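You operate a simulated robot arm through the tools that you are given. There is no shell and no other tool.

You are at the controls of a simulated robot arm. One attempt, no reset.

JOB
Put things in order on the island bench. At the end: the white brush pad (marked "FIRM") from the island bench is in the blue bowl; the yellow mini cheese with the green label (marked "THREE") stands where the mini cheese marked leaf stood; the cream filter stands where the white brush pad stood; the mini cheese marked leaf stands where the cream filter stood; the nozzle with the blue band stands where the yellow mini cheese with the green label stood; whatever was shut is shut again. Leave all else as you found it, and nothing knocked over.

Only the result counts: the job must be done as asked and must still hold three seconds after the hand-in. Knocking over, shifting, dropping, spilling or breaking anything else fails it.

ROBOT AND FRAMES
A 6-joint arm with a two-finger parallel gripper, fixed in place. Base frame: the origin is at the foot of the arm, x ahead of it, y to its left, z up; the work surface is at about z = 0. Readings come in mm, degrees, newtons and seconds.
With the tool pointing down near the work surface it reaches from about 120 to 500 mm from the base axis. Its first joint turns from -72.0 to 72.0 degrees. Payload 0.65 kg.
The TCP is the grasp point between the finger pads, 25 mm short of the fingertips. In the tool frame z runs along the fingers and y along their closing line. Largest opening 76 mm; finger width 18, thickness 10; the body of the gripper, 36 by 78 mm, starts 45 mm behind the TCP.
Orientation is told as [roll, pitch, yaw] about the base's x, y, z axes, in that order, counted from this pose: with the fingers straight down and closing along the base's y, the tool's x points along the base's -x, its y along +y and its z along -z.

CONTROLS
- The arm moves only by the tool servo_tool. Its argument "targets" is a list that holds one entry, the list of rows, each a list of 7 numbers: the turn, a rotation vector about the base's x, y, z in degrees, then the shift along the base's x, y, z in mm, then the finger opening in mm, from 0 to 76. In form: [[[wx, wy, wz, x, y, z, hand], ...]]. A call has 1 to 20 rows; each row is the pose to reach, as a shift and turn from the pose commanded when the call began. A row lasts 0.2 s, in which the tool goes at most 50 mm and 8.6 degrees; a call with a longer step from one row to the next is refused whole, and so is a gripper value outside its range. Where a pose cannot be reached the arm comes as near as it can. A force on the tool above 40 N (or 10 N above the force at the start of the call, whichever is more), or a blocked arm, ends the call early, and 0.2 s more pass. Each finger travels about 108 mm/s and halts on what it meets, pressing with about 30 N; the grip force reading is that of the motor and also rises with nothing between the fingers. The clock runs only during rows and for 0.2 s after the last one: add rows that repeat a pose to give the fingers time. It gives the time, the measured TCP pose, the force on the tool (base axes), the opening and the grip force at its end, in the units of the frame above (readings bear some noise), with the torque about the TCP (base axes, N m) and any sound that the robot's microphone picked up.
- Cameras (640 x 400 px; columns grow to the right, rows downward): "scene" is fixed at [70.6, 284.9, 407.9]; the picture's right is [-0.61, -0.79, 0.00], its down [-0.42, 0.33, -0.84] and it looks along [0.67, -0.52, -0.54] (base axes); focal length 214 px, centre (320, 200). "wrist" rides on the gripper at [58, 11, -81] in the tool frame; the picture's right is [-0.18, 0.98, 0.00], its down [-0.75, -0.14, -0.64] and it looks along [-0.63, -0.12, 0.77] (tool axes); focal length 243 px, centre (320, 200). There is no depth. A picture from a camera that has moved, and an enlarged one, comes with that camera's place and axes in the base frame and with its lens.
- capture(camera): a new picture of that camera. No time passes.
- inspect(camera, box): a new picture of the part [left, top, right, bottom] of that camera's present view, enlarged. No time passes.
- job_done(): hands the job in; it is judged then, once.

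Places have to be worked out from the pictures, the camera data and where the tool is seen. Open the gripper and draw the arm clear of the work before you hand the job in, unless the task says otherwise.

The tools are called after "Emit:" by a JSON object that holds its "op" and its "data". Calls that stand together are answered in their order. servo_tool: Moves the arm, as the interface text tells. Its arguments: {"type":"object","properties":{"targets":{"type":"array","items":{"type":"array","items":{"type":"array","items":{"type":"number"}}}}},"required":["targets"]} The other tools are called the same way: capture (camera) takes a picture; inspect (camera, box) takes an enlarged picture of a part of a camera's view; job_done () hands the job in.

At the start:

```text
time: 0.0
eef_pos: [213.5, -108.5, 368.6]
tool_rot: [0.0, -0.1, 0.0]
ft_force: [-0.1, -0.3, 0.1]
moment: [0.01, 0.02, 0.03]
finger_gap: 75.8
grasp_force: 0.0
```

scene: 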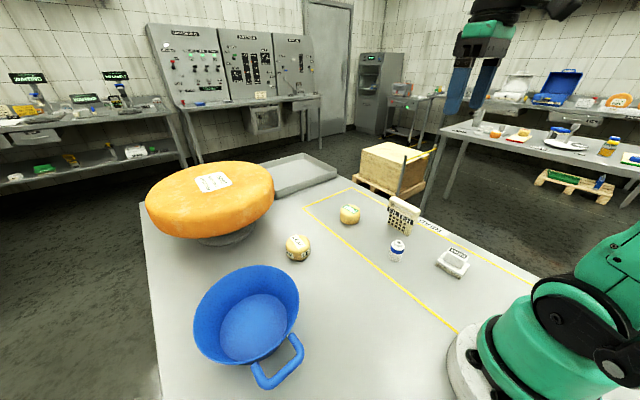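
wrist: 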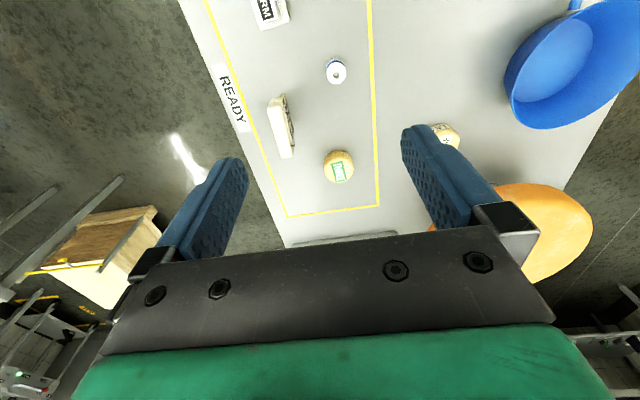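

I'll start by looking closely at the bench items with enlarged views from both cameras.

Emit:
{"op": "inspect", "data": {"camera": "scene", "box": [270, 180, 490, 300]}}

Emit:
{"op": "inspect", "data": {"camera": "wrist", "box": [200, 0, 480, 220]}}

Emit:
{"op": "inspect", "data": {"camera": "scene", "box": [140, 150, 340, 400]}}

```text
2.91 times, centred on (380, 240) of scene
camera zoom: at [70.6, 284.9, 407.9], right [-0.61, -0.79, 0.0], down [-0.42, 0.33, -0.84], along [0.67, -0.52, -0.54], focal length 624 px, centre (146, 84)
```

zoom: 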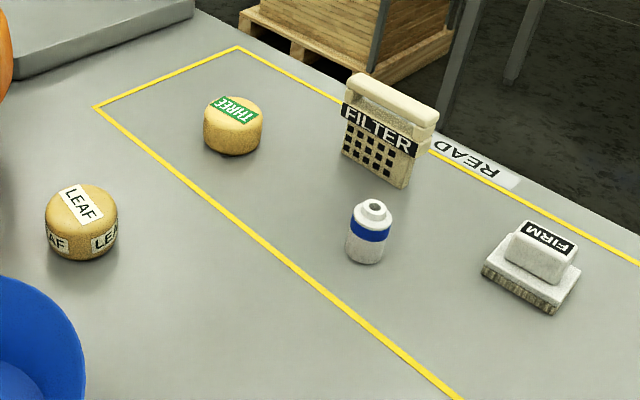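

```text
1.82 times, centred on (340, 110) of wrist
camera zoom: at [156.4, -97.8, 449.4], right [0.18, 0.98, 0.0], down [0.75, -0.14, 0.64], along [0.63, -0.12, -0.77], focal length 441 px, centre (284, 364)
```

zoom: 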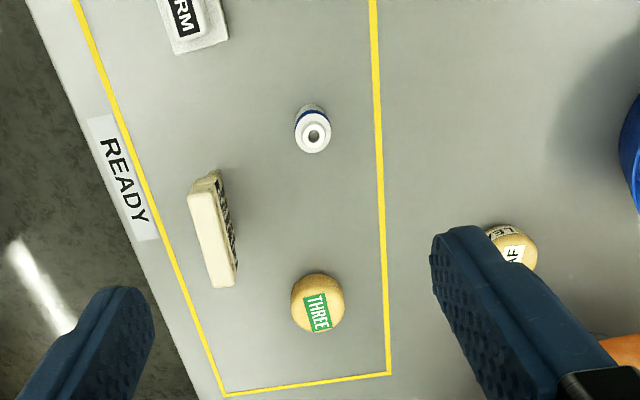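

```text
1.60 times, centred on (240, 275) of scene
camera zoom: at [70.6, 284.9, 407.9], right [-0.61, -0.79, 0.0], down [-0.42, 0.33, -0.84], along [0.67, -0.52, -0.54], focal length 343 px, centre (448, 80)
```

zoom: 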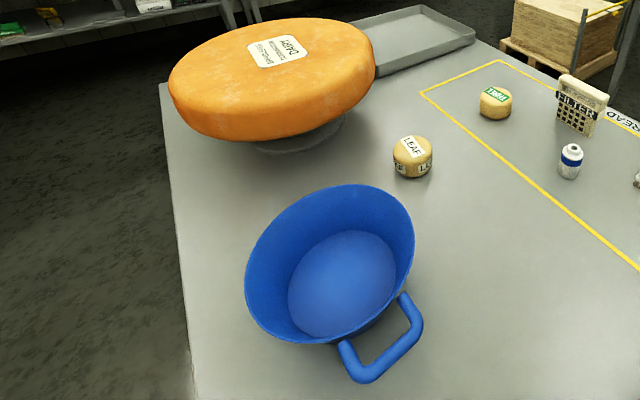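

The bench holds the LEAF cheese at roughly (410, 90), THREE at (432, -110), the nozzle at (252, -93), the filter at (320, -205) and FIRM at (155, -175), with the bowl near (300, 257). I'll move to hover above FIRM to measure its position and orientation more closely.

Emit:
{"op": "servo_tool", "data": {"targets": [[[0, 0, 0, -10, -11, -33, 76], [0, 0, 0, -20, -22, -66, 76], [0, 0, 0, -30, -33, -100, 76], [0, 0, 0, -40, -45, -133, 76], [0, 0, 0, -50, -56, -166, 76], [0, 0, 0, -58, -67, -200, 76], [0, 0, 0, -58, -67, -200, 76]]]}}

Emit:
{"op": "capture", "data": {"camera": "wrist"}}

Emit:
{"op": "capture", "data": {"camera": "scene"}}

```text
time: 1.6
eef_pos: [157.3, -176.9, 168.1]
tool_rot: [0.1, -0.1, 0.0]
ft_force: [0.7, 0.4, 0.2]
moment: [-0.05, 0.02, -0.01]
finger_gap: 75.9
grasp_force: 0.1
```

```text
taken
camera wrist: at [98.7, -166.2, 248.9], right [0.18, 0.98, 0.0], down [0.75, -0.14, 0.64], along [0.63, -0.12, -0.77], focal length 243 px, centre (320, 200)
```

wrist: 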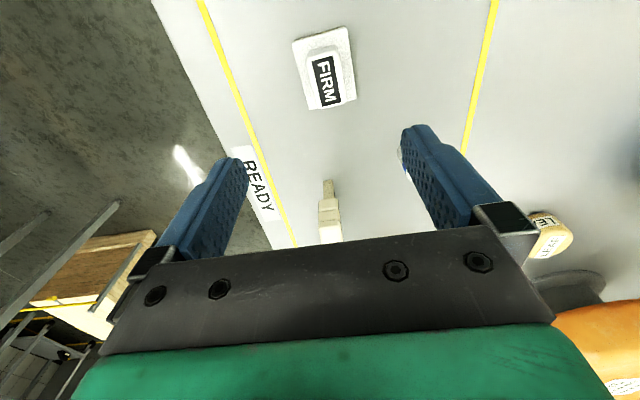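

```text
taken
```

scene: 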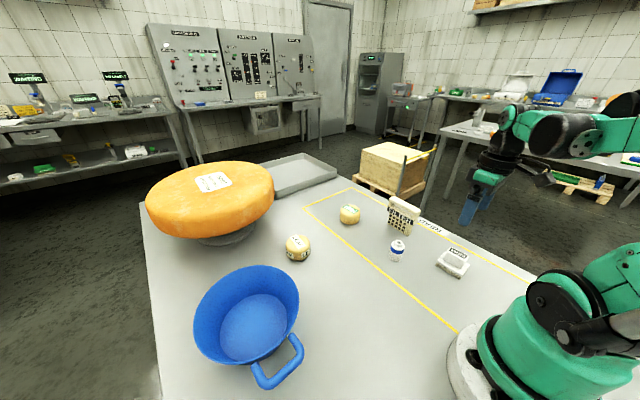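

The FIRM pad shows up near the column of the grasp line. I'll enlarge it to measure its outline and the handle block.

Emit:
{"op": "inspect", "data": {"camera": "wrist", "box": [250, 0, 410, 120]}}

Emit:
{"op": "inspect", "data": {"camera": "scene", "box": [425, 235, 485, 290]}}

```text
3.33 times, centred on (330, 60) of wrist
camera zoom: at [98.7, -166.2, 248.9], right [0.18, 0.98, 0.0], down [0.75, -0.14, 0.64], along [0.63, -0.12, -0.77], focal length 809 px, centre (287, 667)
```

zoom: 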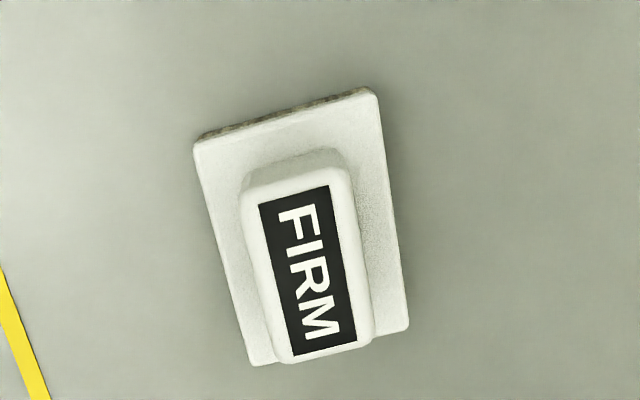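

```text
7.27 times, centred on (455, 262) of scene
camera zoom: at [70.6, 284.9, 407.9], right [-0.61, -0.79, 0.0], down [-0.42, 0.33, -0.84], along [0.67, -0.52, -0.54], focal length 1560 px, centre (-662, -254)
```

zoom: 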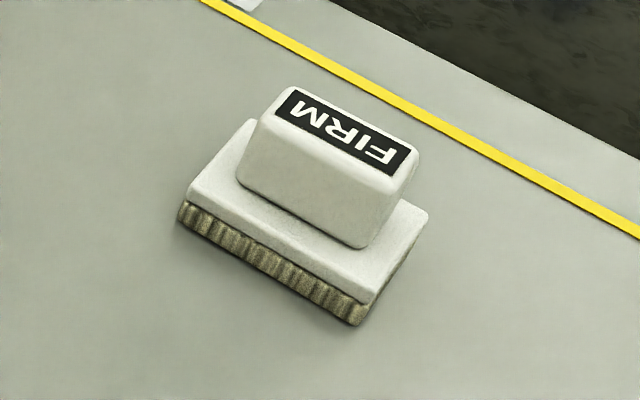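

FIRM's plate measures about 56 x 44 mm, centred near (149, -170) and aligned with x, with a block top at about z=45. Before grasping anything I'll survey the rest, starting with the filter.

Emit:
{"op": "servo_tool", "data": {"targets": [[[0, 0, 0, 0, 0, 32, 76], [0, 0, 0, 40, -7, 32, 76], [0, 0, 0, 80, -14, 32, 76], [0, 0, 0, 120, -20, 32, 76], [0, 0, 0, 161, -27, 32, 76], [0, 0, 0, 161, -27, 32, 76]]]}}

Emit:
{"op": "capture", "data": {"camera": "wrist"}}

Emit:
{"op": "inspect", "data": {"camera": "wrist", "box": [240, 0, 400, 120]}}

Emit:
{"op": "inspect", "data": {"camera": "scene", "box": [375, 185, 435, 240]}}

```text
time: 3.0
eef_pos: [319.1, -202.9, 200.8]
tool_rot: [0.0, -0.1, -0.1]
ft_force: [0.0, -0.3, 0.2]
moment: [-0.03, -0.02, 0.01]
finger_gap: 76.0
grasp_force: 0.0
```

```text
taken
camera wrist: at [260.4, -192.2, 281.6], right [0.18, 0.98, 0.0], down [0.75, -0.14, 0.64], along [0.63, -0.12, -0.77], focal length 243 px, centre (320, 200)
```

wrist: 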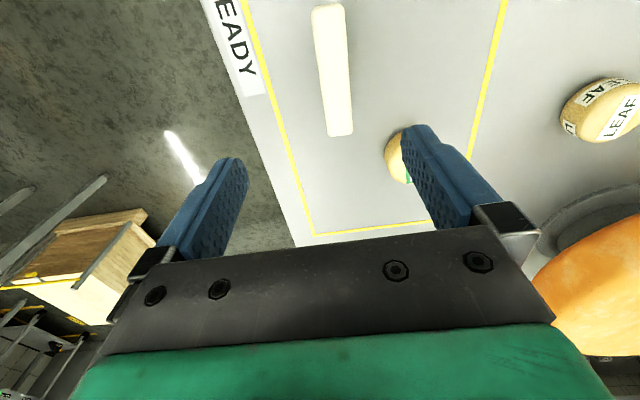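

```text
3.33 times, centred on (320, 60) of wrist
camera zoom: at [260.4, -192.2, 281.6], right [0.18, 0.98, 0.0], down [0.75, -0.14, 0.64], along [0.63, -0.12, -0.77], focal length 809 px, centre (320, 667)
```

zoom: 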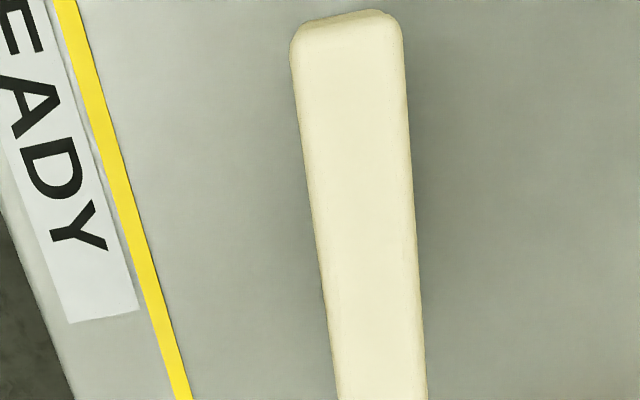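

```text
7.27 times, centred on (405, 212) of scene
camera zoom: at [70.6, 284.9, 407.9], right [-0.61, -0.79, 0.0], down [-0.42, 0.33, -0.84], along [0.67, -0.52, -0.54], focal length 1560 px, centre (-298, 109)
```

zoom: 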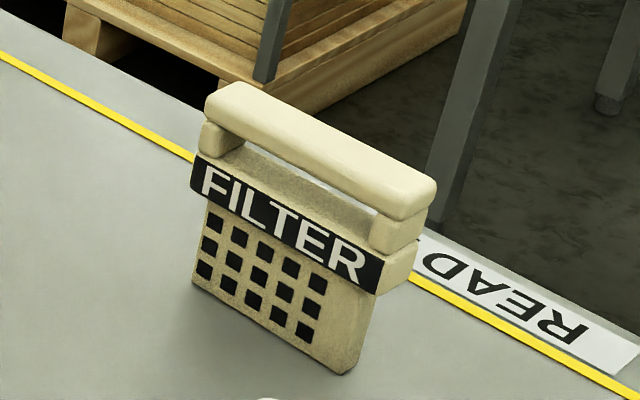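

The filter is a cartridge with a handle bar about 86 x 22 mm, top at about z=84, running along x and centred near (309, -190). Next I'll look at the nozzle and then the THREE cheese.

Emit:
{"op": "servo_tool", "data": {"targets": [[[0, 0, 0, -22, 37, 0, 76], [0, 0, 0, -44, 74, -15, 76], [0, 0, 0, -67, 110, -30, 76], [0, 0, 0, -67, 110, -30, 76]]]}}

Emit:
{"op": "capture", "data": {"camera": "wrist"}}

Emit:
{"op": "inspect", "data": {"camera": "wrist", "box": [240, 0, 400, 120]}}

Emit:
{"op": "inspect", "data": {"camera": "scene", "box": [370, 225, 430, 280]}}

```text
time: 4.0
eef_pos: [249.5, -94.1, 170.9]
tool_rot: [0.0, -0.1, 0.0]
ft_force: [-0.8, 0.5, 0.5]
moment: [0.01, -0.03, -0.01]
finger_gap: 76.0
grasp_force: 0.0
```

```text
taken
camera wrist: at [191.6, -82.6, 250.3], right [0.18, 0.98, 0.0], down [0.75, -0.14, 0.64], along [0.63, -0.12, -0.77], focal length 243 px, centre (320, 200)
```

wrist: 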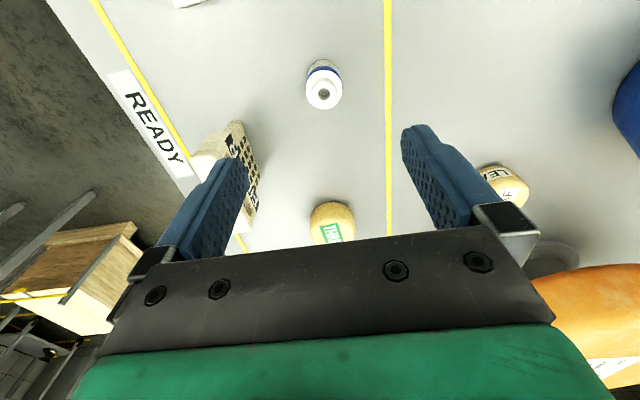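

```text
3.33 times, centred on (320, 60) of wrist
camera zoom: at [191.6, -82.6, 250.3], right [0.18, 0.98, 0.0], down [0.75, -0.14, 0.64], along [0.63, -0.12, -0.77], focal length 809 px, centre (320, 667)
```

zoom: 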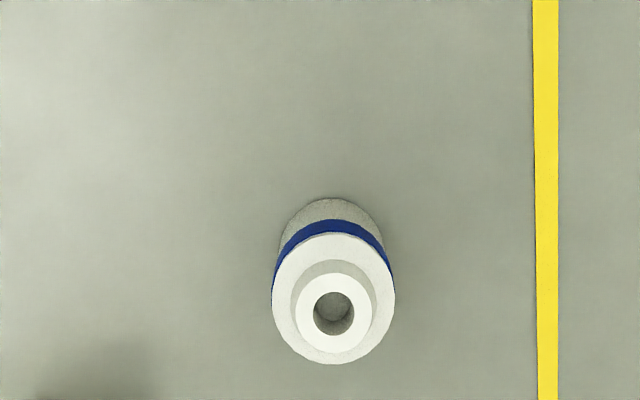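

```text
7.27 times, centred on (400, 252) of scene
camera zoom: at [70.6, 284.9, 407.9], right [-0.61, -0.79, 0.0], down [-0.42, 0.33, -0.84], along [0.67, -0.52, -0.54], focal length 1560 px, centre (-262, -182)
```

zoom: 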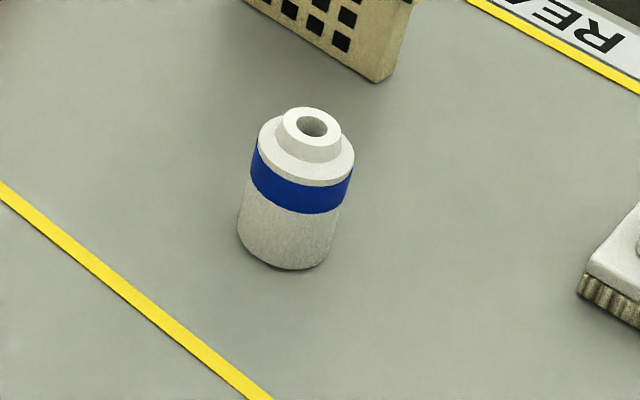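

The nozzle is about 30 mm in diameter and 52 mm tall, at about (250, -91). Next I'll look at the THREE cheese.

Emit:
{"op": "servo_tool", "data": {"targets": [[[0, 0, 0, 45, -4, 0, 76], [0, 0, 0, 90, -8, 0, 76], [0, 0, 0, 135, -12, 0, 76], [0, 0, 0, 181, -16, 0, 76], [0, 0, 0, 181, -16, 0, 76]]]}}

Emit:
{"op": "capture", "data": {"camera": "wrist"}}

Emit:
{"op": "inspect", "data": {"camera": "wrist", "box": [240, 0, 400, 120]}}

Emit:
{"op": "inspect", "data": {"camera": "scene", "box": [320, 185, 380, 240]}}

Emit:
{"op": "inspect", "data": {"camera": "scene", "box": [265, 220, 325, 275]}}

```text
time: 5.2
eef_pos: [432.4, -107.4, 169.9]
tool_rot: [0.1, -0.1, -0.1]
ft_force: [-0.6, -0.8, 0.8]
moment: [0.0, -0.02, 0.01]
finger_gap: 75.9
grasp_force: 0.0
```

```text
taken
camera wrist: at [374.2, -97.2, 250.3], right [0.18, 0.98, 0.0], down [0.75, -0.14, 0.64], along [0.63, -0.12, -0.77], focal length 243 px, centre (320, 200)
```

wrist: 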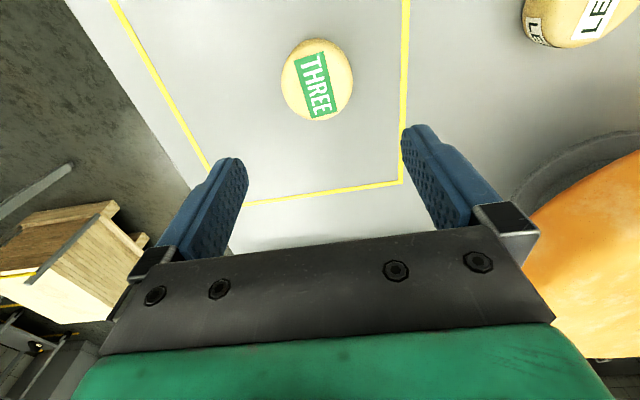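

```text
3.33 times, centred on (320, 60) of wrist
camera zoom: at [374.2, -97.2, 250.3], right [0.18, 0.98, 0.0], down [0.75, -0.14, 0.64], along [0.63, -0.12, -0.77], focal length 809 px, centre (320, 667)
```

zoom: 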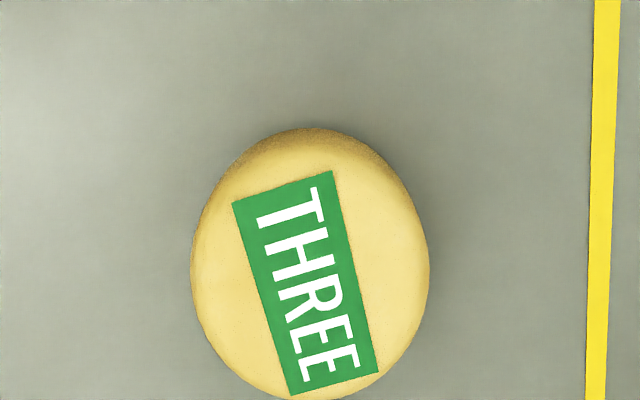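

```text
7.27 times, centred on (350, 212) of scene
camera zoom: at [70.6, 284.9, 407.9], right [-0.61, -0.79, 0.0], down [-0.42, 0.33, -0.84], along [0.67, -0.52, -0.54], focal length 1560 px, centre (102, 109)
```

zoom: 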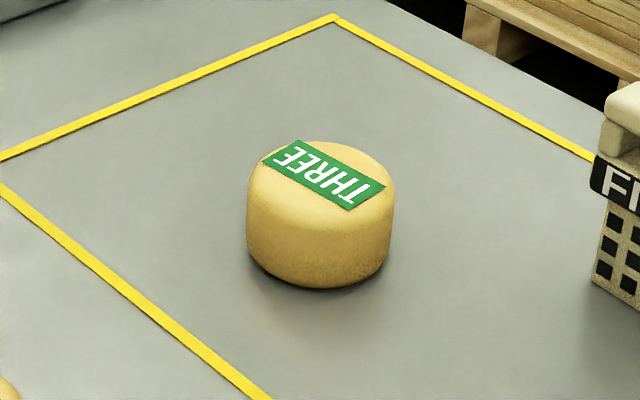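

```text
7.27 times, centred on (295, 248) of scene
camera zoom: at [70.6, 284.9, 407.9], right [-0.61, -0.79, 0.0], down [-0.42, 0.33, -0.84], along [0.67, -0.52, -0.54], focal length 1560 px, centre (502, -146)
```

zoom: 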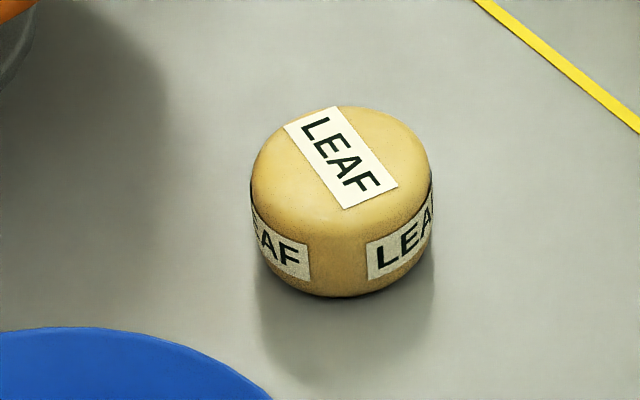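

THREE is about 60 mm across and 39 mm tall, centred near (430, -111). Now I'll survey LEAF from a higher hover so I stay clear of the big wheel.

Emit:
{"op": "servo_tool", "data": {"targets": [[[0, 0, 0, -6, 40, 20, 76], [0, 0, 0, -12, 80, 30, 76], [0, 0, 0, -18, 120, 30, 76], [0, 0, 0, -22, 160, 30, 76], [0, 0, 0, -22, 200, 30, 76], [0, 0, 0, -22, 200, 0, 76], [0, 0, 0, -22, 200, 0, 76]]]}}

Emit:
{"op": "capture", "data": {"camera": "wrist"}}

Emit:
{"op": "inspect", "data": {"camera": "wrist", "box": [240, 0, 400, 120]}}

Emit:
{"op": "capture", "data": {"camera": "scene"}}

```text
time: 6.8
eef_pos: [409.7, 92.7, 171.7]
tool_rot: [0.0, -0.2, 0.0]
ft_force: [-0.5, 0.7, 0.1]
moment: [0.01, 0.02, 0.01]
finger_gap: 76.1
grasp_force: 0.1
```

```text
taken
camera wrist: at [351.9, 103.0, 251.7], right [0.18, 0.98, 0.0], down [0.75, -0.14, 0.64], along [0.63, -0.12, -0.77], focal length 243 px, centre (320, 200)
```

wrist: 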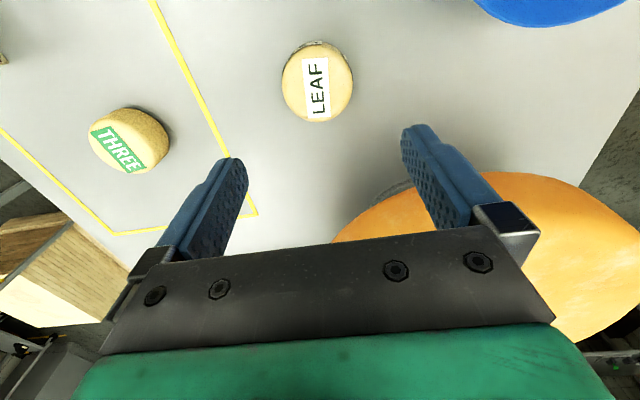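

```text
3.33 times, centred on (320, 60) of wrist
camera zoom: at [351.9, 103.0, 251.7], right [0.18, 0.98, 0.0], down [0.75, -0.14, 0.64], along [0.63, -0.12, -0.77], focal length 809 px, centre (320, 667)
```

zoom: 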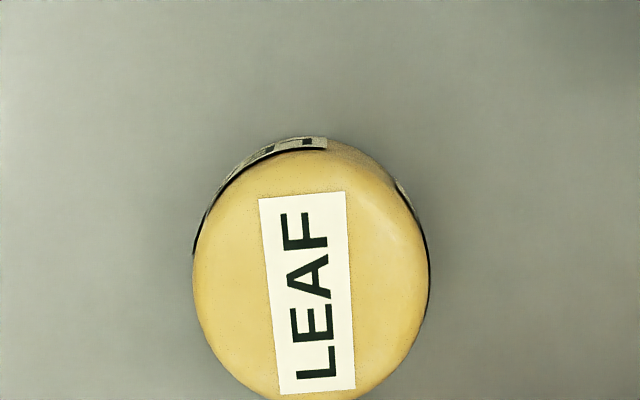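

```text
taken
```

scene: 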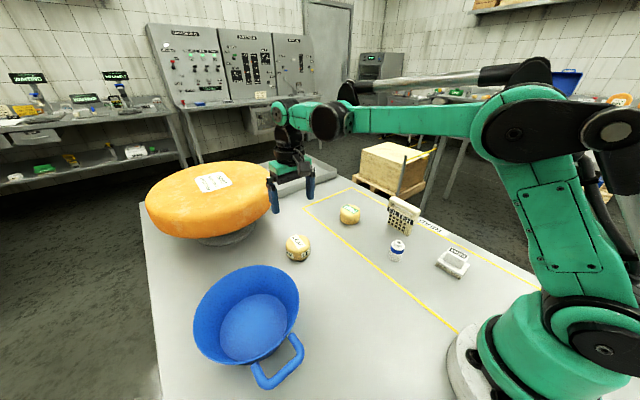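

LEAF is near (408, 90), also about 60 mm across. Next I'll raise up and look at the bowl.

Emit:
{"op": "servo_tool", "data": {"targets": [[[0, 0, 0, 0, 0, 40, 76], [0, 0, 0, -15, 20, 80, 76], [0, 0, 0, -40, 55, 100, 76], [0, 0, 0, -65, 90, 100, 76], [0, 0, 0, -90, 128, 100, 76], [0, 0, 0, -110, 165, 100, 76], [0, 0, 0, -110, 165, 100, 76]]]}}

Emit:
{"op": "capture", "data": {"camera": "wrist"}}

Emit:
{"op": "capture", "data": {"camera": "scene"}}

```text
time: 8.4
eef_pos: [299.5, 256.4, 272.9]
tool_rot: [0.0, 0.0, 0.0]
ft_force: [-0.1, -0.6, 0.1]
moment: [-0.01, 0.0, 0.0]
finger_gap: 76.4
grasp_force: 0.0
```

```text
taken
camera wrist: at [240.3, 267.0, 352.5], right [0.18, 0.98, 0.0], down [0.75, -0.14, 0.64], along [0.63, -0.12, -0.77], focal length 243 px, centre (320, 200)
```

wrist: 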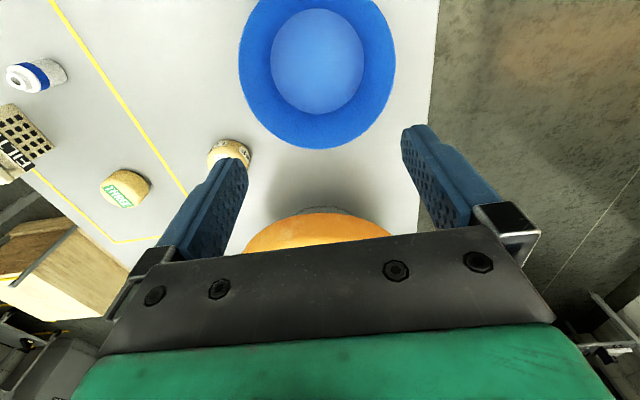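

```text
taken
```

scene: 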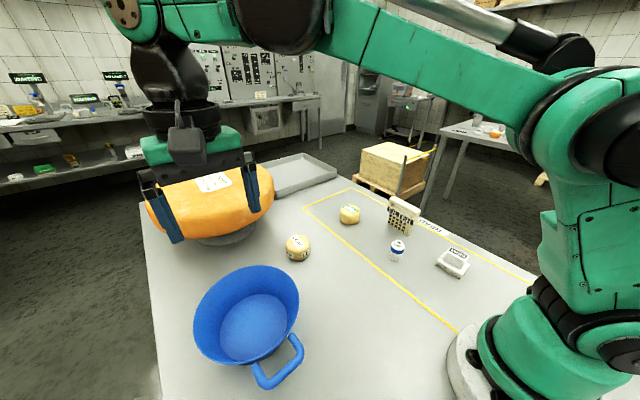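

The bowl floor is about 119 mm across, centred near (301, 252), with the rim at about z=75. Everything is surveyed, so I'll travel back over FIRM and come down to a low hover for final alignment.

Emit:
{"op": "servo_tool", "data": {"targets": [[[0, 0, 0, -15, -42.6, 0, 76], [0, 0, 0, -30, -85.2, 0, 76], [0, 0, 0, -45, -127.8, 0, 76], [0, 0, 0, -60, -170.4, 0, 76], [0, 0, 0, -75.3, -213, 0, 76], [0, 0, 0, -90.4, -255.5, 0, 76], [0, 0, 0, -105.5, -298, 0, 76], [0, 0, 0, -120.6, -340.6, 0, 76], [0, 0, 0, -135.7, -383.2, 0, 76], [0, 0, 0, -150.7, -425.8, 0, 76], [0, 0, 0, -150.7, -425.8, -40, 76], [0, 0, 0, -150.7, -425.8, -80, 76], [0, 0, 0, -150.7, -425.8, -120, 76], [0, 0, 0, -150.7, -425.8, -161, 76], [0, 0, 0, -150.7, -425.8, -161, 76]]]}}

Emit:
{"op": "capture", "data": {"camera": "wrist"}}

Emit:
{"op": "inspect", "data": {"camera": "wrist", "box": [220, 40, 420, 190]}}

```text
time: 11.6
eef_pos: [149.9, -168.6, 110.0]
tool_rot: [-0.1, -0.1, 0.0]
ft_force: [0.4, 0.9, -0.8]
moment: [0.01, -0.02, 0.0]
finger_gap: 76.0
grasp_force: 0.2
```

```text
taken
camera wrist: at [91.8, -158.8, 190.4], right [0.18, 0.98, 0.0], down [0.75, -0.14, 0.64], along [0.63, -0.12, -0.77], focal length 243 px, centre (320, 200)
```

wrist: 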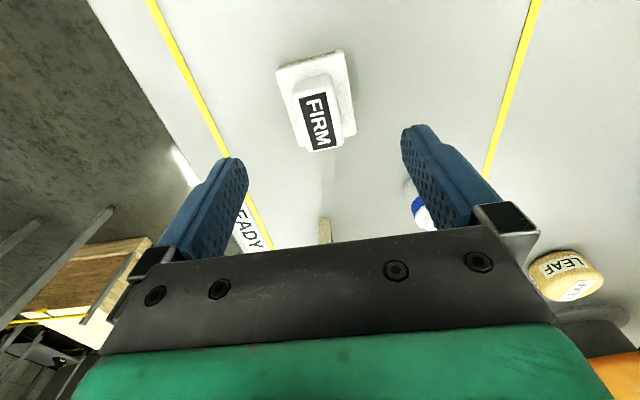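

```text
2.67 times, centred on (320, 115) of wrist
camera zoom: at [91.8, -158.8, 190.4], right [0.18, 0.98, 0.0], down [0.75, -0.14, 0.64], along [0.63, -0.12, -0.77], focal length 647 px, centre (320, 427)
```

zoom: 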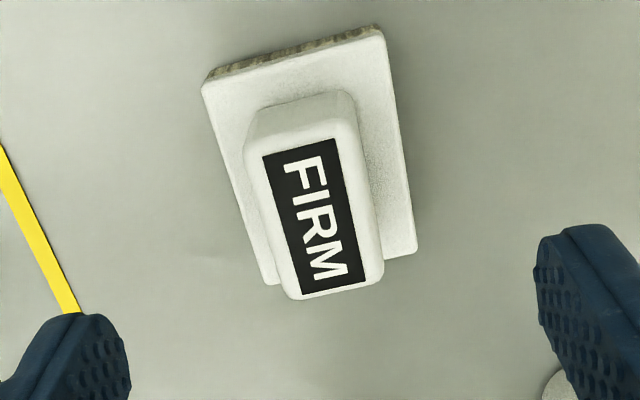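

The FIRM label centre works out to about (149.6, -169.9), turned only about 3°, and the tool is right above it. I'll descend so the fingertips stop just above the plate, on either side of the handle block.

Emit:
{"op": "servo_tool", "data": {"targets": [[[0, 0, 0, 0.5, -0.3, -20, 70], [0, 0, 0, 0.5, -0.3, -40, 60], [0, 0, 0, 0.5, -0.3, -55, 60], [0, 0, 0, 0.5, -0.3, -63, 60], [0, 0, 0, 0.5, -0.3, -63, 60]]]}}

Emit:
{"op": "capture", "data": {"camera": "wrist"}}

Emit:
{"op": "inspect", "data": {"camera": "scene", "box": [410, 205, 500, 295]}}

```text
time: 12.8
eef_pos: [148.5, -170.9, 47.3]
tool_rot: [0.0, -0.2, 0.0]
ft_force: [-0.2, -0.6, 0.1]
moment: [0.0, -0.01, -0.01]
finger_gap: 60.1
grasp_force: 0.0
```

```text
taken
camera wrist: at [91.0, -159.0, 127.3], right [0.18, 0.98, 0.0], down [0.75, -0.14, 0.64], along [0.63, -0.12, -0.77], focal length 243 px, centre (320, 200)
```

wrist: 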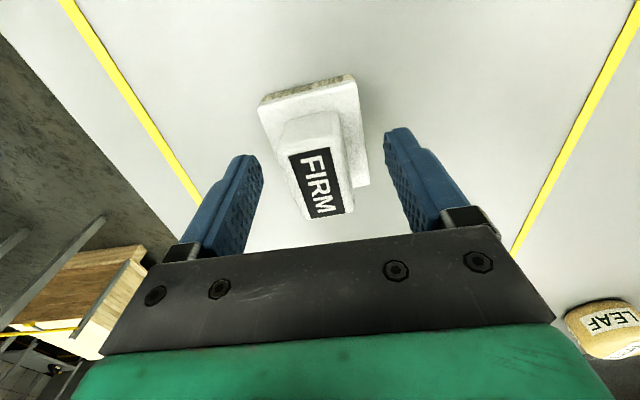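

```text
4.44 times, centred on (455, 250) of scene
camera zoom: at [70.6, 284.9, 407.9], right [-0.61, -0.79, 0.0], down [-0.42, 0.33, -0.84], along [0.67, -0.52, -0.54], focal length 953 px, centre (-280, -22)
```

zoom: 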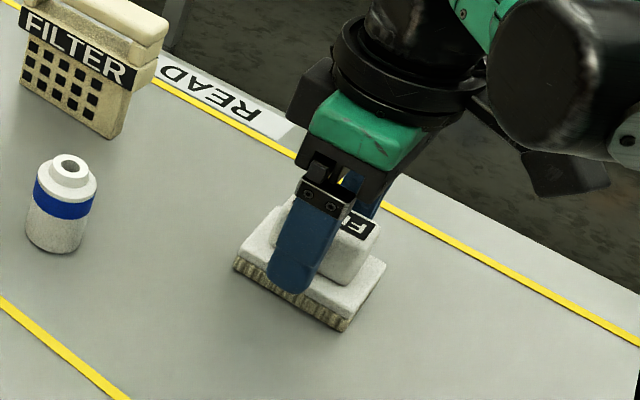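

The label centre lines up with the grasp point and the fingers straddle the block. Closing the gripper now.

Emit:
{"op": "servo_tool", "data": {"targets": [[[0, 0, 0, 0, 0, -1, 40], [0, 0, 0, 0, 0, -1, 20], [0, 0, 0, 0, 0, -1, 10], [0, 0, 0, 0, 0, -1, 10], [0, 0, 0, 0, 0, -1, 10]]]}}

Emit:
{"op": "capture", "data": {"camera": "wrist"}}

```text
time: 14.0
eef_pos: [149.8, -169.4, 46.7]
tool_rot: [0.0, -0.1, 0.0]
ft_force: [0.9, 0.0, 0.6]
moment: [-0.03, 0.05, 0.01]
finger_gap: 25.2
grasp_force: 29.7
```

```text
taken
camera wrist: at [90.9, -159.0, 126.5], right [0.18, 0.98, 0.0], down [0.75, -0.14, 0.64], along [0.63, -0.12, -0.77], focal length 243 px, centre (320, 200)
```

wrist: 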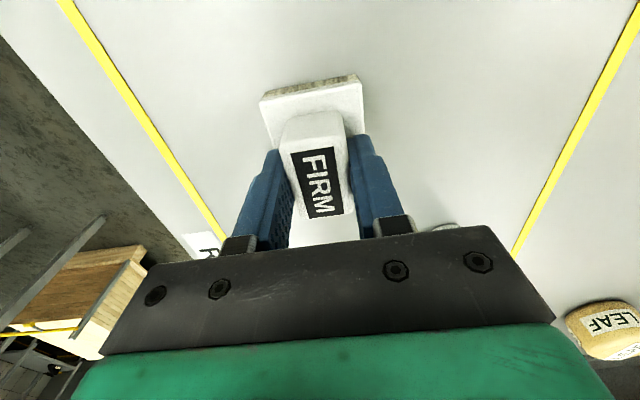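

The block is held (25.2 mm gap, 29.7 N) and centred at the TCP. I'll lift it and carry it over to the bowl.

Emit:
{"op": "servo_tool", "data": {"targets": [[[0, 0, 0, 0, 0, 15, 10], [0, 0, 0, 0, 0, 50, 10], [0, 0, 0, 0, 0, 95, 10], [0, 0, 0, 0, 0, 140, 10], [0, 0, 0, 0, 0, 180, 10], [0, 0, 0, 13, 37, 180, 10], [0, 0, 0, 27, 76, 180, 10], [0, 0, 0, 41, 115, 180, 10], [0, 0, 0, 55, 154, 180, 10], [0, 0, 0, 69, 193, 180, 10], [0, 0, 0, 83, 232, 180, 10], [0, 0, 0, 97, 271, 180, 10], [0, 0, 0, 111, 310, 180, 10], [0, 0, 0, 125, 348, 180, 10], [0, 0, 0, 139, 386, 180, 10], [0, 0, 0, 152, 422, 180, 10], [0, 0, 0, 152, 422, 180, 10]]]}}

Emit:
{"op": "capture", "data": {"camera": "wrist"}}

Emit:
{"op": "capture", "data": {"camera": "scene"}}

```text
time: 17.6
eef_pos: [302.6, 252.7, 226.4]
tool_rot: [-0.1, -0.1, 0.0]
ft_force: [-0.4, -0.4, -1.0]
moment: [0.02, -0.02, 0.02]
finger_gap: 25.3
grasp_force: 29.6
```

```text
taken
camera wrist: at [244.0, 263.2, 306.7], right [0.18, 0.98, 0.0], down [0.75, -0.14, 0.64], along [0.63, -0.12, -0.77], focal length 243 px, centre (320, 200)
```

wrist: 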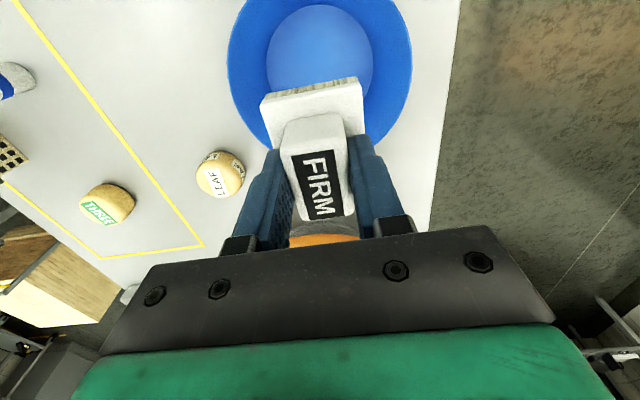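

```text
taken
```

scene: 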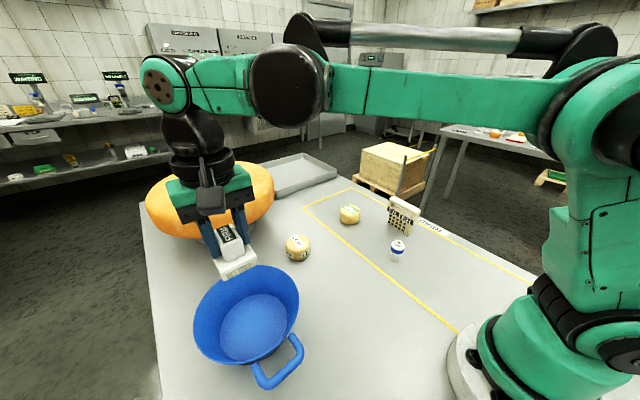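

The pad is held securely above the bowl, with the floor centred on the grasp column. I'll lower it part way into the bowl and check.

Emit:
{"op": "servo_tool", "data": {"targets": [[[0, 0, 0, 0, 0, -40, 10], [0, 0, 0, 0, 0, -80, 10], [0, 0, 0, 0, 0, -115, 10], [0, 0, 0, 0, 0, -140, 10], [0, 0, 0, 0, 0, -140, 10]]]}}

Emit:
{"op": "capture", "data": {"camera": "wrist"}}

Emit:
{"op": "inspect", "data": {"camera": "scene", "box": [150, 180, 350, 400]}}

```text
time: 18.8
eef_pos: [302.5, 250.9, 86.0]
tool_rot: [0.1, -0.1, 0.0]
ft_force: [-0.4, -1.1, -1.0]
moment: [0.01, 0.01, 0.0]
finger_gap: 25.3
grasp_force: 30.0
```

```text
taken
camera wrist: at [244.3, 262.0, 167.2], right [0.18, 0.98, 0.0], down [0.75, -0.14, 0.64], along [0.63, -0.12, -0.77], focal length 243 px, centre (320, 200)
```

wrist: 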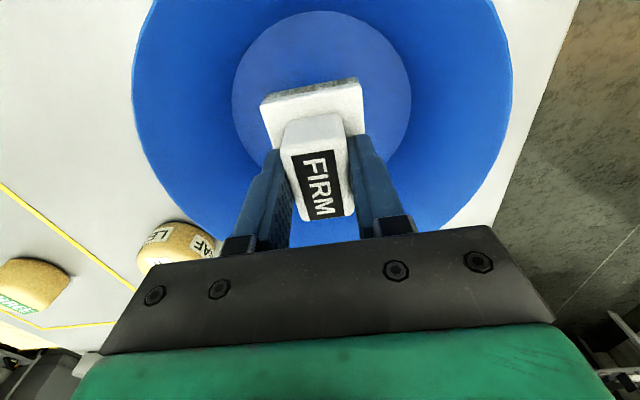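

```text
1.82 times, centred on (250, 290) of scene
camera zoom: at [70.6, 284.9, 407.9], right [-0.61, -0.79, 0.0], down [-0.42, 0.33, -0.84], along [0.67, -0.52, -0.54], focal length 390 px, centre (447, 36)
```

zoom: 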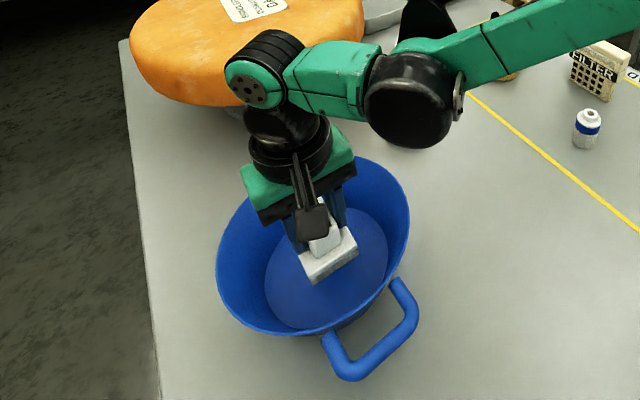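

The pad is well centred over the bowl floor. I'll lower it to just above the floor and then ease down, watching the force.

Emit:
{"op": "servo_tool", "data": {"targets": [[[0, 0, 0, 0, 0, -15, 10], [0, 0, 0, 0, 0, -28, 10], [0, 0, 0, 0, 0, -31, 10], [0, 0, 0, 0, 0, -31, 10]]]}}

Emit:
{"op": "capture", "data": {"camera": "wrist"}}

```text
time: 19.8
eef_pos: [303.3, 252.5, 56.6]
tool_rot: [0.0, -0.2, 0.0]
ft_force: [0.3, -0.6, -0.4]
moment: [-0.04, -0.03, 0.02]
finger_gap: 25.3
grasp_force: 29.5
```

```text
taken
camera wrist: at [243.7, 262.7, 135.8], right [0.18, 0.98, 0.0], down [0.75, -0.14, 0.64], along [0.63, -0.12, -0.77], focal length 243 px, centre (320, 200)
```

wrist: 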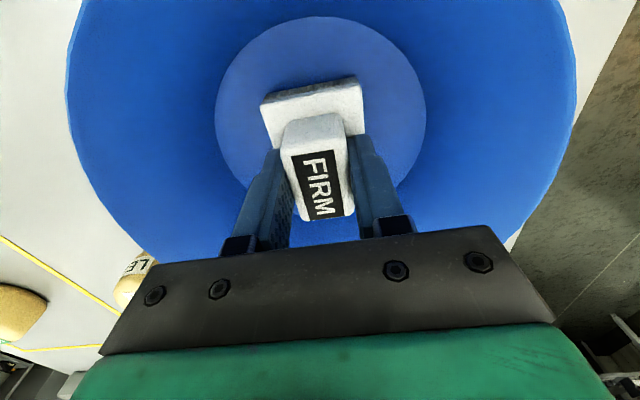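

There's no contact at z≈55. I'll ease down in small steps and look for a rise in the vertical force.

Emit:
{"op": "servo_tool", "data": {"targets": [[[0, 0, 0, 0, 0, -1.5, 10], [0, 0, 0, 0, 0, -3, 10], [0, 0, 0, 0, 0, -3, 10]]]}}

```text
time: 20.6
eef_pos: [301.9, 252.7, 52.0]
tool_rot: [0.1, -0.1, 0.0]
ft_force: [0.9, 0.2, -0.1]
moment: [-0.02, 0.0, -0.06]
finger_gap: 25.3
grasp_force: 30.4
```

Still no contact, so I'll go a little lower.

Emit:
{"op": "servo_tool", "data": {"targets": [[[0, 0, 0, 0, 0, -1.5, 10], [0, 0, 0, 0, 0, -3, 10], [0, 0, 0, 0, 0, -3, 10]]]}}

```text
time: 21.4
eef_pos: [301.7, 252.0, 48.1]
tool_rot: [0.0, -0.2, 0.1]
ft_force: [-0.1, -1.2, 27.2]
moment: [-0.02, 0.0, 0.02]
finger_gap: 25.3
grasp_force: 29.9
```

It's in contact with the floor (27 N). I'll relieve the pressure slightly, open the fingers moderately, and rise straight up.

Emit:
{"op": "servo_tool", "data": {"targets": [[[0, 0, 0, 0, 0, 1, 10], [0, 0, 0, 0, 0, 1, 30], [0, 0, 0, 0, 0, 1, 46], [0, 0, 0, 0, 0, 1, 46], [0, 0, 0, 0, 0, 15, 46], [0, 0, 0, 0, 0, 40, 46], [0, 0, 0, 0, 0, 80, 46], [0, 0, 0, 0, 0, 120, 46], [0, 0, 0, 0, 0, 160, 60], [0, 0, 0, 0, 0, 200, 76], [0, 0, 0, 0, 0, 200, 76]]]}}

Emit:
{"op": "capture", "data": {"camera": "wrist"}}

Emit:
{"op": "inspect", "data": {"camera": "scene", "box": [150, 180, 350, 400]}}

```text
time: 23.8
eef_pos: [302.1, 252.3, 249.6]
tool_rot: [0.0, -0.1, 0.0]
ft_force: [0.2, 0.4, 0.1]
moment: [0.04, 0.0, -0.02]
finger_gap: 76.1
grasp_force: 0.1
```

```text
taken
camera wrist: at [243.4, 262.7, 329.0], right [0.18, 0.98, 0.0], down [0.75, -0.14, 0.64], along [0.63, -0.12, -0.77], focal length 243 px, centre (320, 200)
```

wrist: 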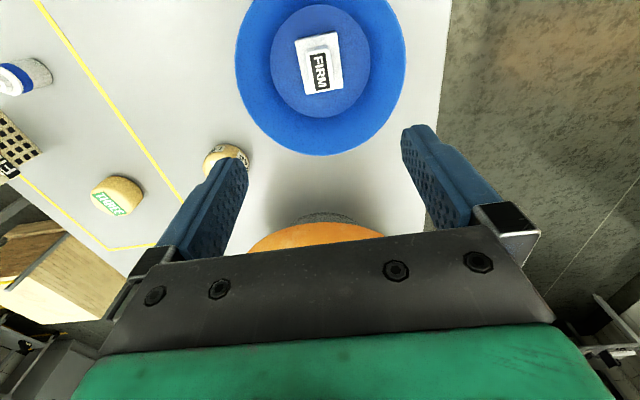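

```text
1.82 times, centred on (250, 290) of scene
camera zoom: at [70.6, 284.9, 407.9], right [-0.61, -0.79, 0.0], down [-0.42, 0.33, -0.84], along [0.67, -0.52, -0.54], focal length 390 px, centre (447, 36)
```

zoom: 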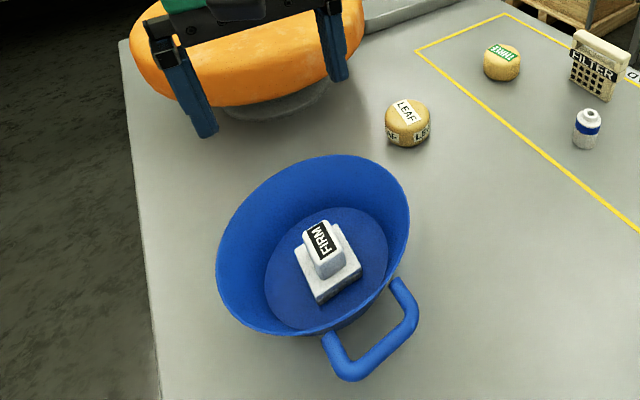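

The FIRM pad sits flat in the bowl and the bowl hasn't moved. Next is the filter: I'll travel to hover above its handle bar.

Emit:
{"op": "servo_tool", "data": {"targets": [[[0, 0, 0, 0.7, -40, 0, 76], [0, 0, 0, 1.4, -84, 0, 76], [0, 0, 0, 2.1, -128, 0, 76], [0, 0, 0, 2.8, -172, 0, 76], [0, 0, 0, 3.5, -216, 0, 76], [0, 0, 0, 4.2, -260, 0, 76], [0, 0, 0, 5, -304, 0, 76], [0, 0, 0, 6, -348, 0, 76], [0, 0, 0, 7, -392, 0, 76], [0, 0, 0, 7.5, -430, 0, 76], [0, 0, 0, 7.5, -442, -10, 76], [0, 0, 0, 7.5, -442, -50, 76], [0, 0, 0, 7.5, -442, -79, 76], [0, 0, 0, 7.5, -442, -79, 76]]]}}

Emit:
{"op": "capture", "data": {"camera": "wrist"}}

Emit:
{"op": "inspect", "data": {"camera": "wrist", "box": [220, 0, 420, 150]}}

```text
time: 26.8
eef_pos: [308.4, -191.1, 168.4]
tool_rot: [0.0, -0.1, 0.0]
ft_force: [1.0, -0.1, 0.6]
moment: [0.01, 0.0, 0.03]
finger_gap: 75.9
grasp_force: 0.0
```

```text
taken
camera wrist: at [250.0, -180.1, 249.4], right [0.18, 0.98, 0.0], down [0.75, -0.14, 0.64], along [0.63, -0.12, -0.77], focal length 243 px, centre (320, 200)
```

wrist: 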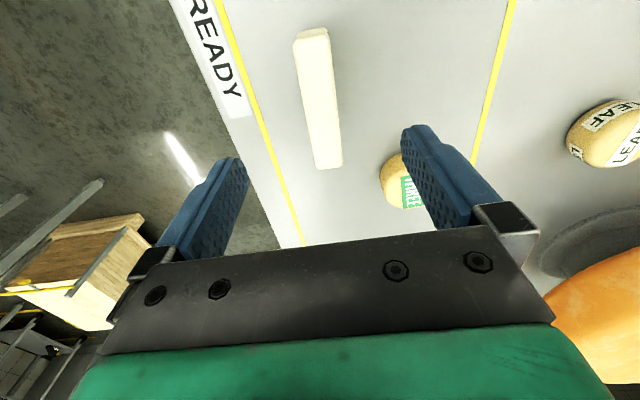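

```text
2.67 times, centred on (320, 75) of wrist
camera zoom: at [250.0, -180.1, 249.4], right [0.18, 0.98, 0.0], down [0.75, -0.14, 0.64], along [0.63, -0.12, -0.77], focal length 647 px, centre (320, 533)
```

zoom: 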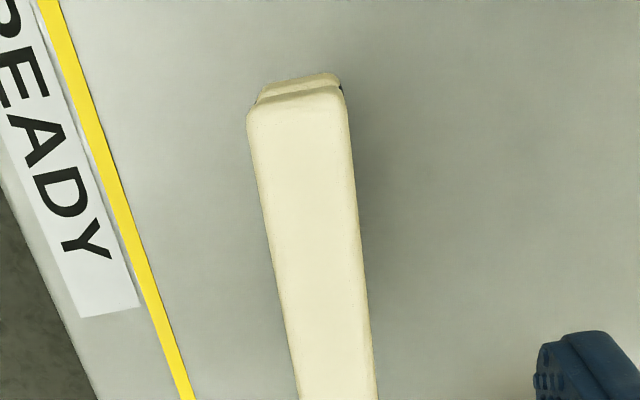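

The bar runs from about (268, -187) to (354, -190), so its centre is at about (311, -189) with a -2° tilt. I'll align and descend with the fingers straddling the bar.

Emit:
{"op": "servo_tool", "data": {"targets": [[[0, 0, -2, 2.4, 0.8, -20, 70], [0, 0, -2, 2.4, 0.8, -50, 60], [0, 0, -2, 2.4, 0.8, -60, 60], [0, 0, -2, 2.4, 0.8, -60, 60]]]}}

Emit:
{"op": "capture", "data": {"camera": "wrist"}}

Emit:
{"op": "inspect", "data": {"camera": "scene", "box": [360, 160, 450, 240]}}

```text
time: 27.8
eef_pos: [311.7, -188.9, 109.4]
tool_rot: [0.0, -0.2, -1.8]
ft_force: [-0.8, -0.1, -0.5]
moment: [0.0, -0.02, -0.03]
finger_gap: 60.1
grasp_force: 0.0
```

```text
taken
camera wrist: at [253.0, -176.5, 189.8], right [0.22, 0.98, 0.0], down [0.75, -0.17, 0.64], along [0.63, -0.14, -0.77], focal length 243 px, centre (320, 200)
```

wrist: 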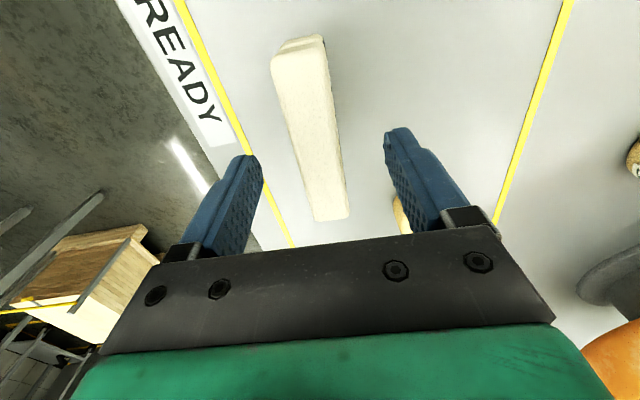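

```text
5.00 times, centred on (405, 200) of scene
camera zoom: at [70.6, 284.9, 407.9], right [-0.61, -0.79, 0.0], down [-0.42, 0.33, -0.84], along [0.67, -0.52, -0.54], focal length 1072 px, centre (-105, 200)
```

zoom: 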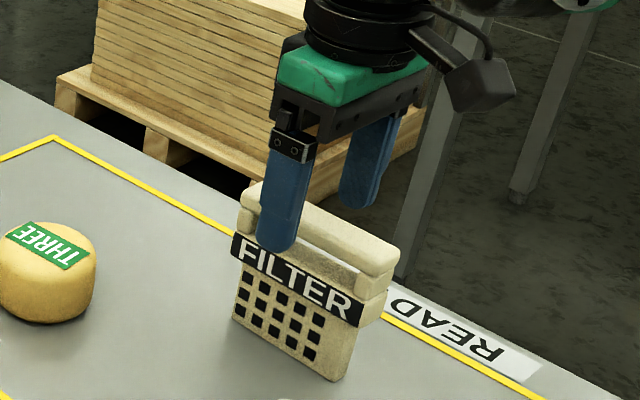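

The bar is centred under the grasp point in both directions. I'll descend so the fingers straddle the bar and then close.

Emit:
{"op": "servo_tool", "data": {"targets": [[[0, 0, 0, 0, 0, -15, 60], [0, 0, 0, 0, 0, -30, 60], [0, 0, 0, 0, 0, -38, 60], [0, 0, 0, 0, 0, -38, 40], [0, 0, 0, 0, 0, -38, 20], [0, 0, 0, 0, 0, -38, 10], [0, 0, 0, 0, 0, -38, 10]]]}}

Emit:
{"op": "capture", "data": {"camera": "wrist"}}

Emit:
{"op": "inspect", "data": {"camera": "scene", "box": [360, 160, 450, 240]}}

```text
time: 29.4
eef_pos: [311.0, -188.9, 72.3]
tool_rot: [0.0, 0.0, -2.0]
ft_force: [-0.9, -1.2, -1.3]
moment: [0.03, -0.02, -0.01]
finger_gap: 21.9
grasp_force: 30.5
```

```text
taken
camera wrist: at [253.4, -176.6, 152.2], right [0.22, 0.98, 0.0], down [0.75, -0.17, 0.64], along [0.63, -0.14, -0.77], focal length 243 px, centre (320, 200)
```

wrist: 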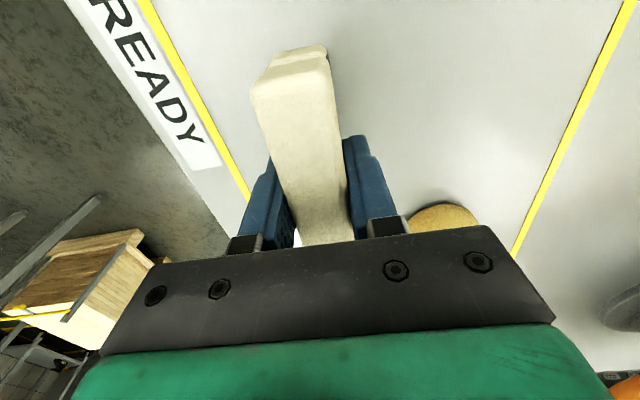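

```text
5.00 times, centred on (405, 200) of scene
camera zoom: at [70.6, 284.9, 407.9], right [-0.61, -0.79, 0.0], down [-0.42, 0.33, -0.84], along [0.67, -0.52, -0.54], focal length 1072 px, centre (-105, 200)
```

zoom: 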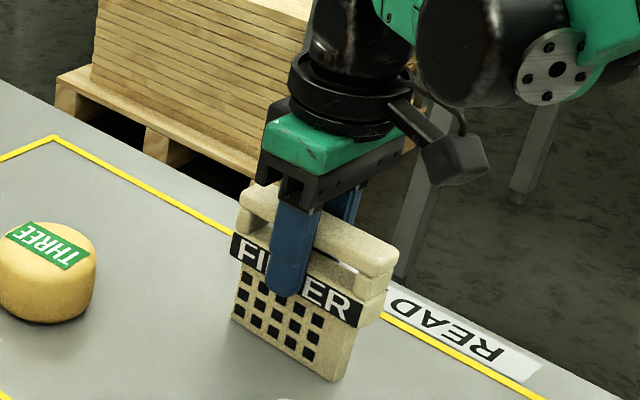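

The filter is held (21.9 mm gap) with its centre at about (311.4, -189). I'll lift it straight up and carry it to FIRM's old spot at (149.5, -169.8).

Emit:
{"op": "servo_tool", "data": {"targets": [[[0, 0, 0, 0, 0, 10, 10], [0, 0, 0, 0, 0, 40, 10], [0, 0, 0, 0, 0, 80, 10], [0, 0, 0, 0, 0, 120, 10], [0, 0, 1, -32, 4, 130, 10], [0, 0, 2, -65, 8, 130, 10], [0, 0, 2, -98, 12, 130, 10], [0, 0, 2, -130, 16, 130, 10], [0, 0, 2, -161.9, 19.2, 130, 10], [0, 0, 2, -161.9, 19.2, 130, 10]]]}}

Emit:
{"op": "capture", "data": {"camera": "wrist"}}

Emit:
{"op": "capture", "data": {"camera": "scene"}}

```text
time: 31.6
eef_pos: [148.5, -168.7, 201.9]
tool_rot: [0.0, -0.2, 0.0]
ft_force: [0.3, 0.0, -0.8]
moment: [0.03, -0.02, -0.01]
finger_gap: 21.5
grasp_force: 30.1
```

```text
taken
camera wrist: at [89.8, -158.4, 282.4], right [0.18, 0.98, 0.0], down [0.75, -0.14, 0.64], along [0.63, -0.12, -0.77], focal length 243 px, centre (320, 200)
```

wrist: 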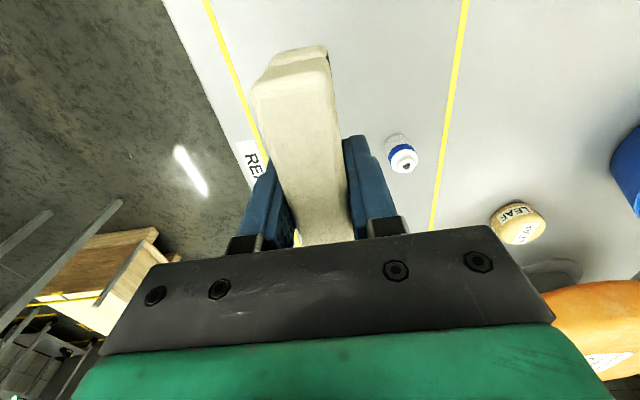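

```text
taken
```

scene: 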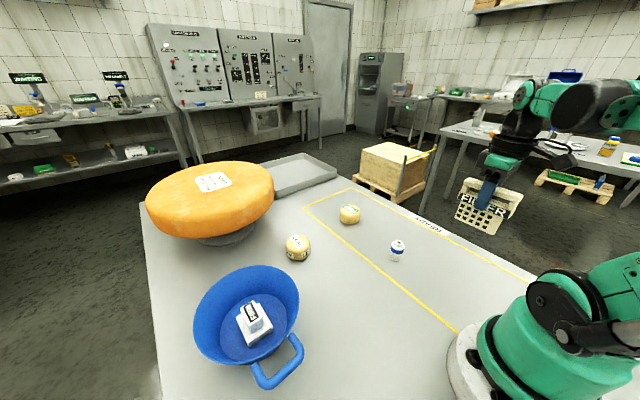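

The filter hangs straight and is above the FIRM spot. I'll lower it to just above the bench.

Emit:
{"op": "servo_tool", "data": {"targets": [[[0, 0, 0, 0, 0, -40, 10], [0, 0, 0, 0, 0, -80, 10], [0, 0, 0, 0, 0, -110, 10], [0, 0, 0, 0, 0, -124, 10], [0, 0, 0, 0, 0, -127, 10], [0, 0, 0, 0, 0, -127, 10]]]}}

Emit:
{"op": "inspect", "data": {"camera": "scene", "box": [400, 190, 510, 300]}}

```text
time: 33.0
eef_pos: [149.8, -169.8, 74.3]
tool_rot: [0.0, -0.1, 0.0]
ft_force: [-0.2, -0.4, -1.4]
moment: [0.01, 0.01, 0.01]
finger_gap: 22.0
grasp_force: 30.0
```

```text
3.64 times, centred on (455, 245) of scene
camera zoom: at [70.6, 284.9, 407.9], right [-0.61, -0.79, 0.0], down [-0.42, 0.33, -0.84], along [0.67, -0.52, -0.54], focal length 780 px, centre (-171, 36)
```

zoom: 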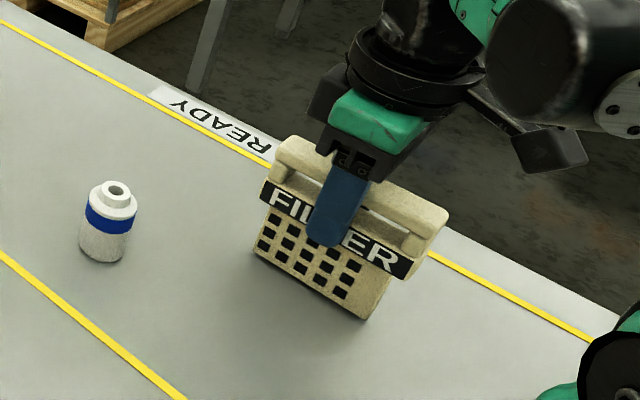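

The filter is about 3 mm above the bench. I'll ease down until I feel contact.

Emit:
{"op": "servo_tool", "data": {"targets": [[[0, 0, 0, 0, 0, -1.5, 10], [0, 0, 0, 0, 0, -2.7, 10], [0, 0, 0, 0, 0, -2.7, 10]]]}}

```text
time: 33.8
eef_pos: [149.9, -168.8, 72.5]
tool_rot: [0.1, -0.1, 0.0]
ft_force: [-1.1, 0.3, -1.6]
moment: [0.01, -0.01, 0.0]
finger_gap: 21.9
grasp_force: 29.9
```

There's no contact yet, so I'll go down slightly more.

Emit:
{"op": "servo_tool", "data": {"targets": [[[0, 0, 0, 0, 0, -0.8, 10], [0, 0, 0, 0, 0, -0.8, 10]]]}}

```text
time: 34.4
eef_pos: [149.1, -169.9, 71.6]
tool_rot: [0.0, -0.2, 0.0]
ft_force: [0.0, 0.1, 9.5]
moment: [0.01, -0.15, 0.0]
finger_gap: 21.9
grasp_force: 29.4
```

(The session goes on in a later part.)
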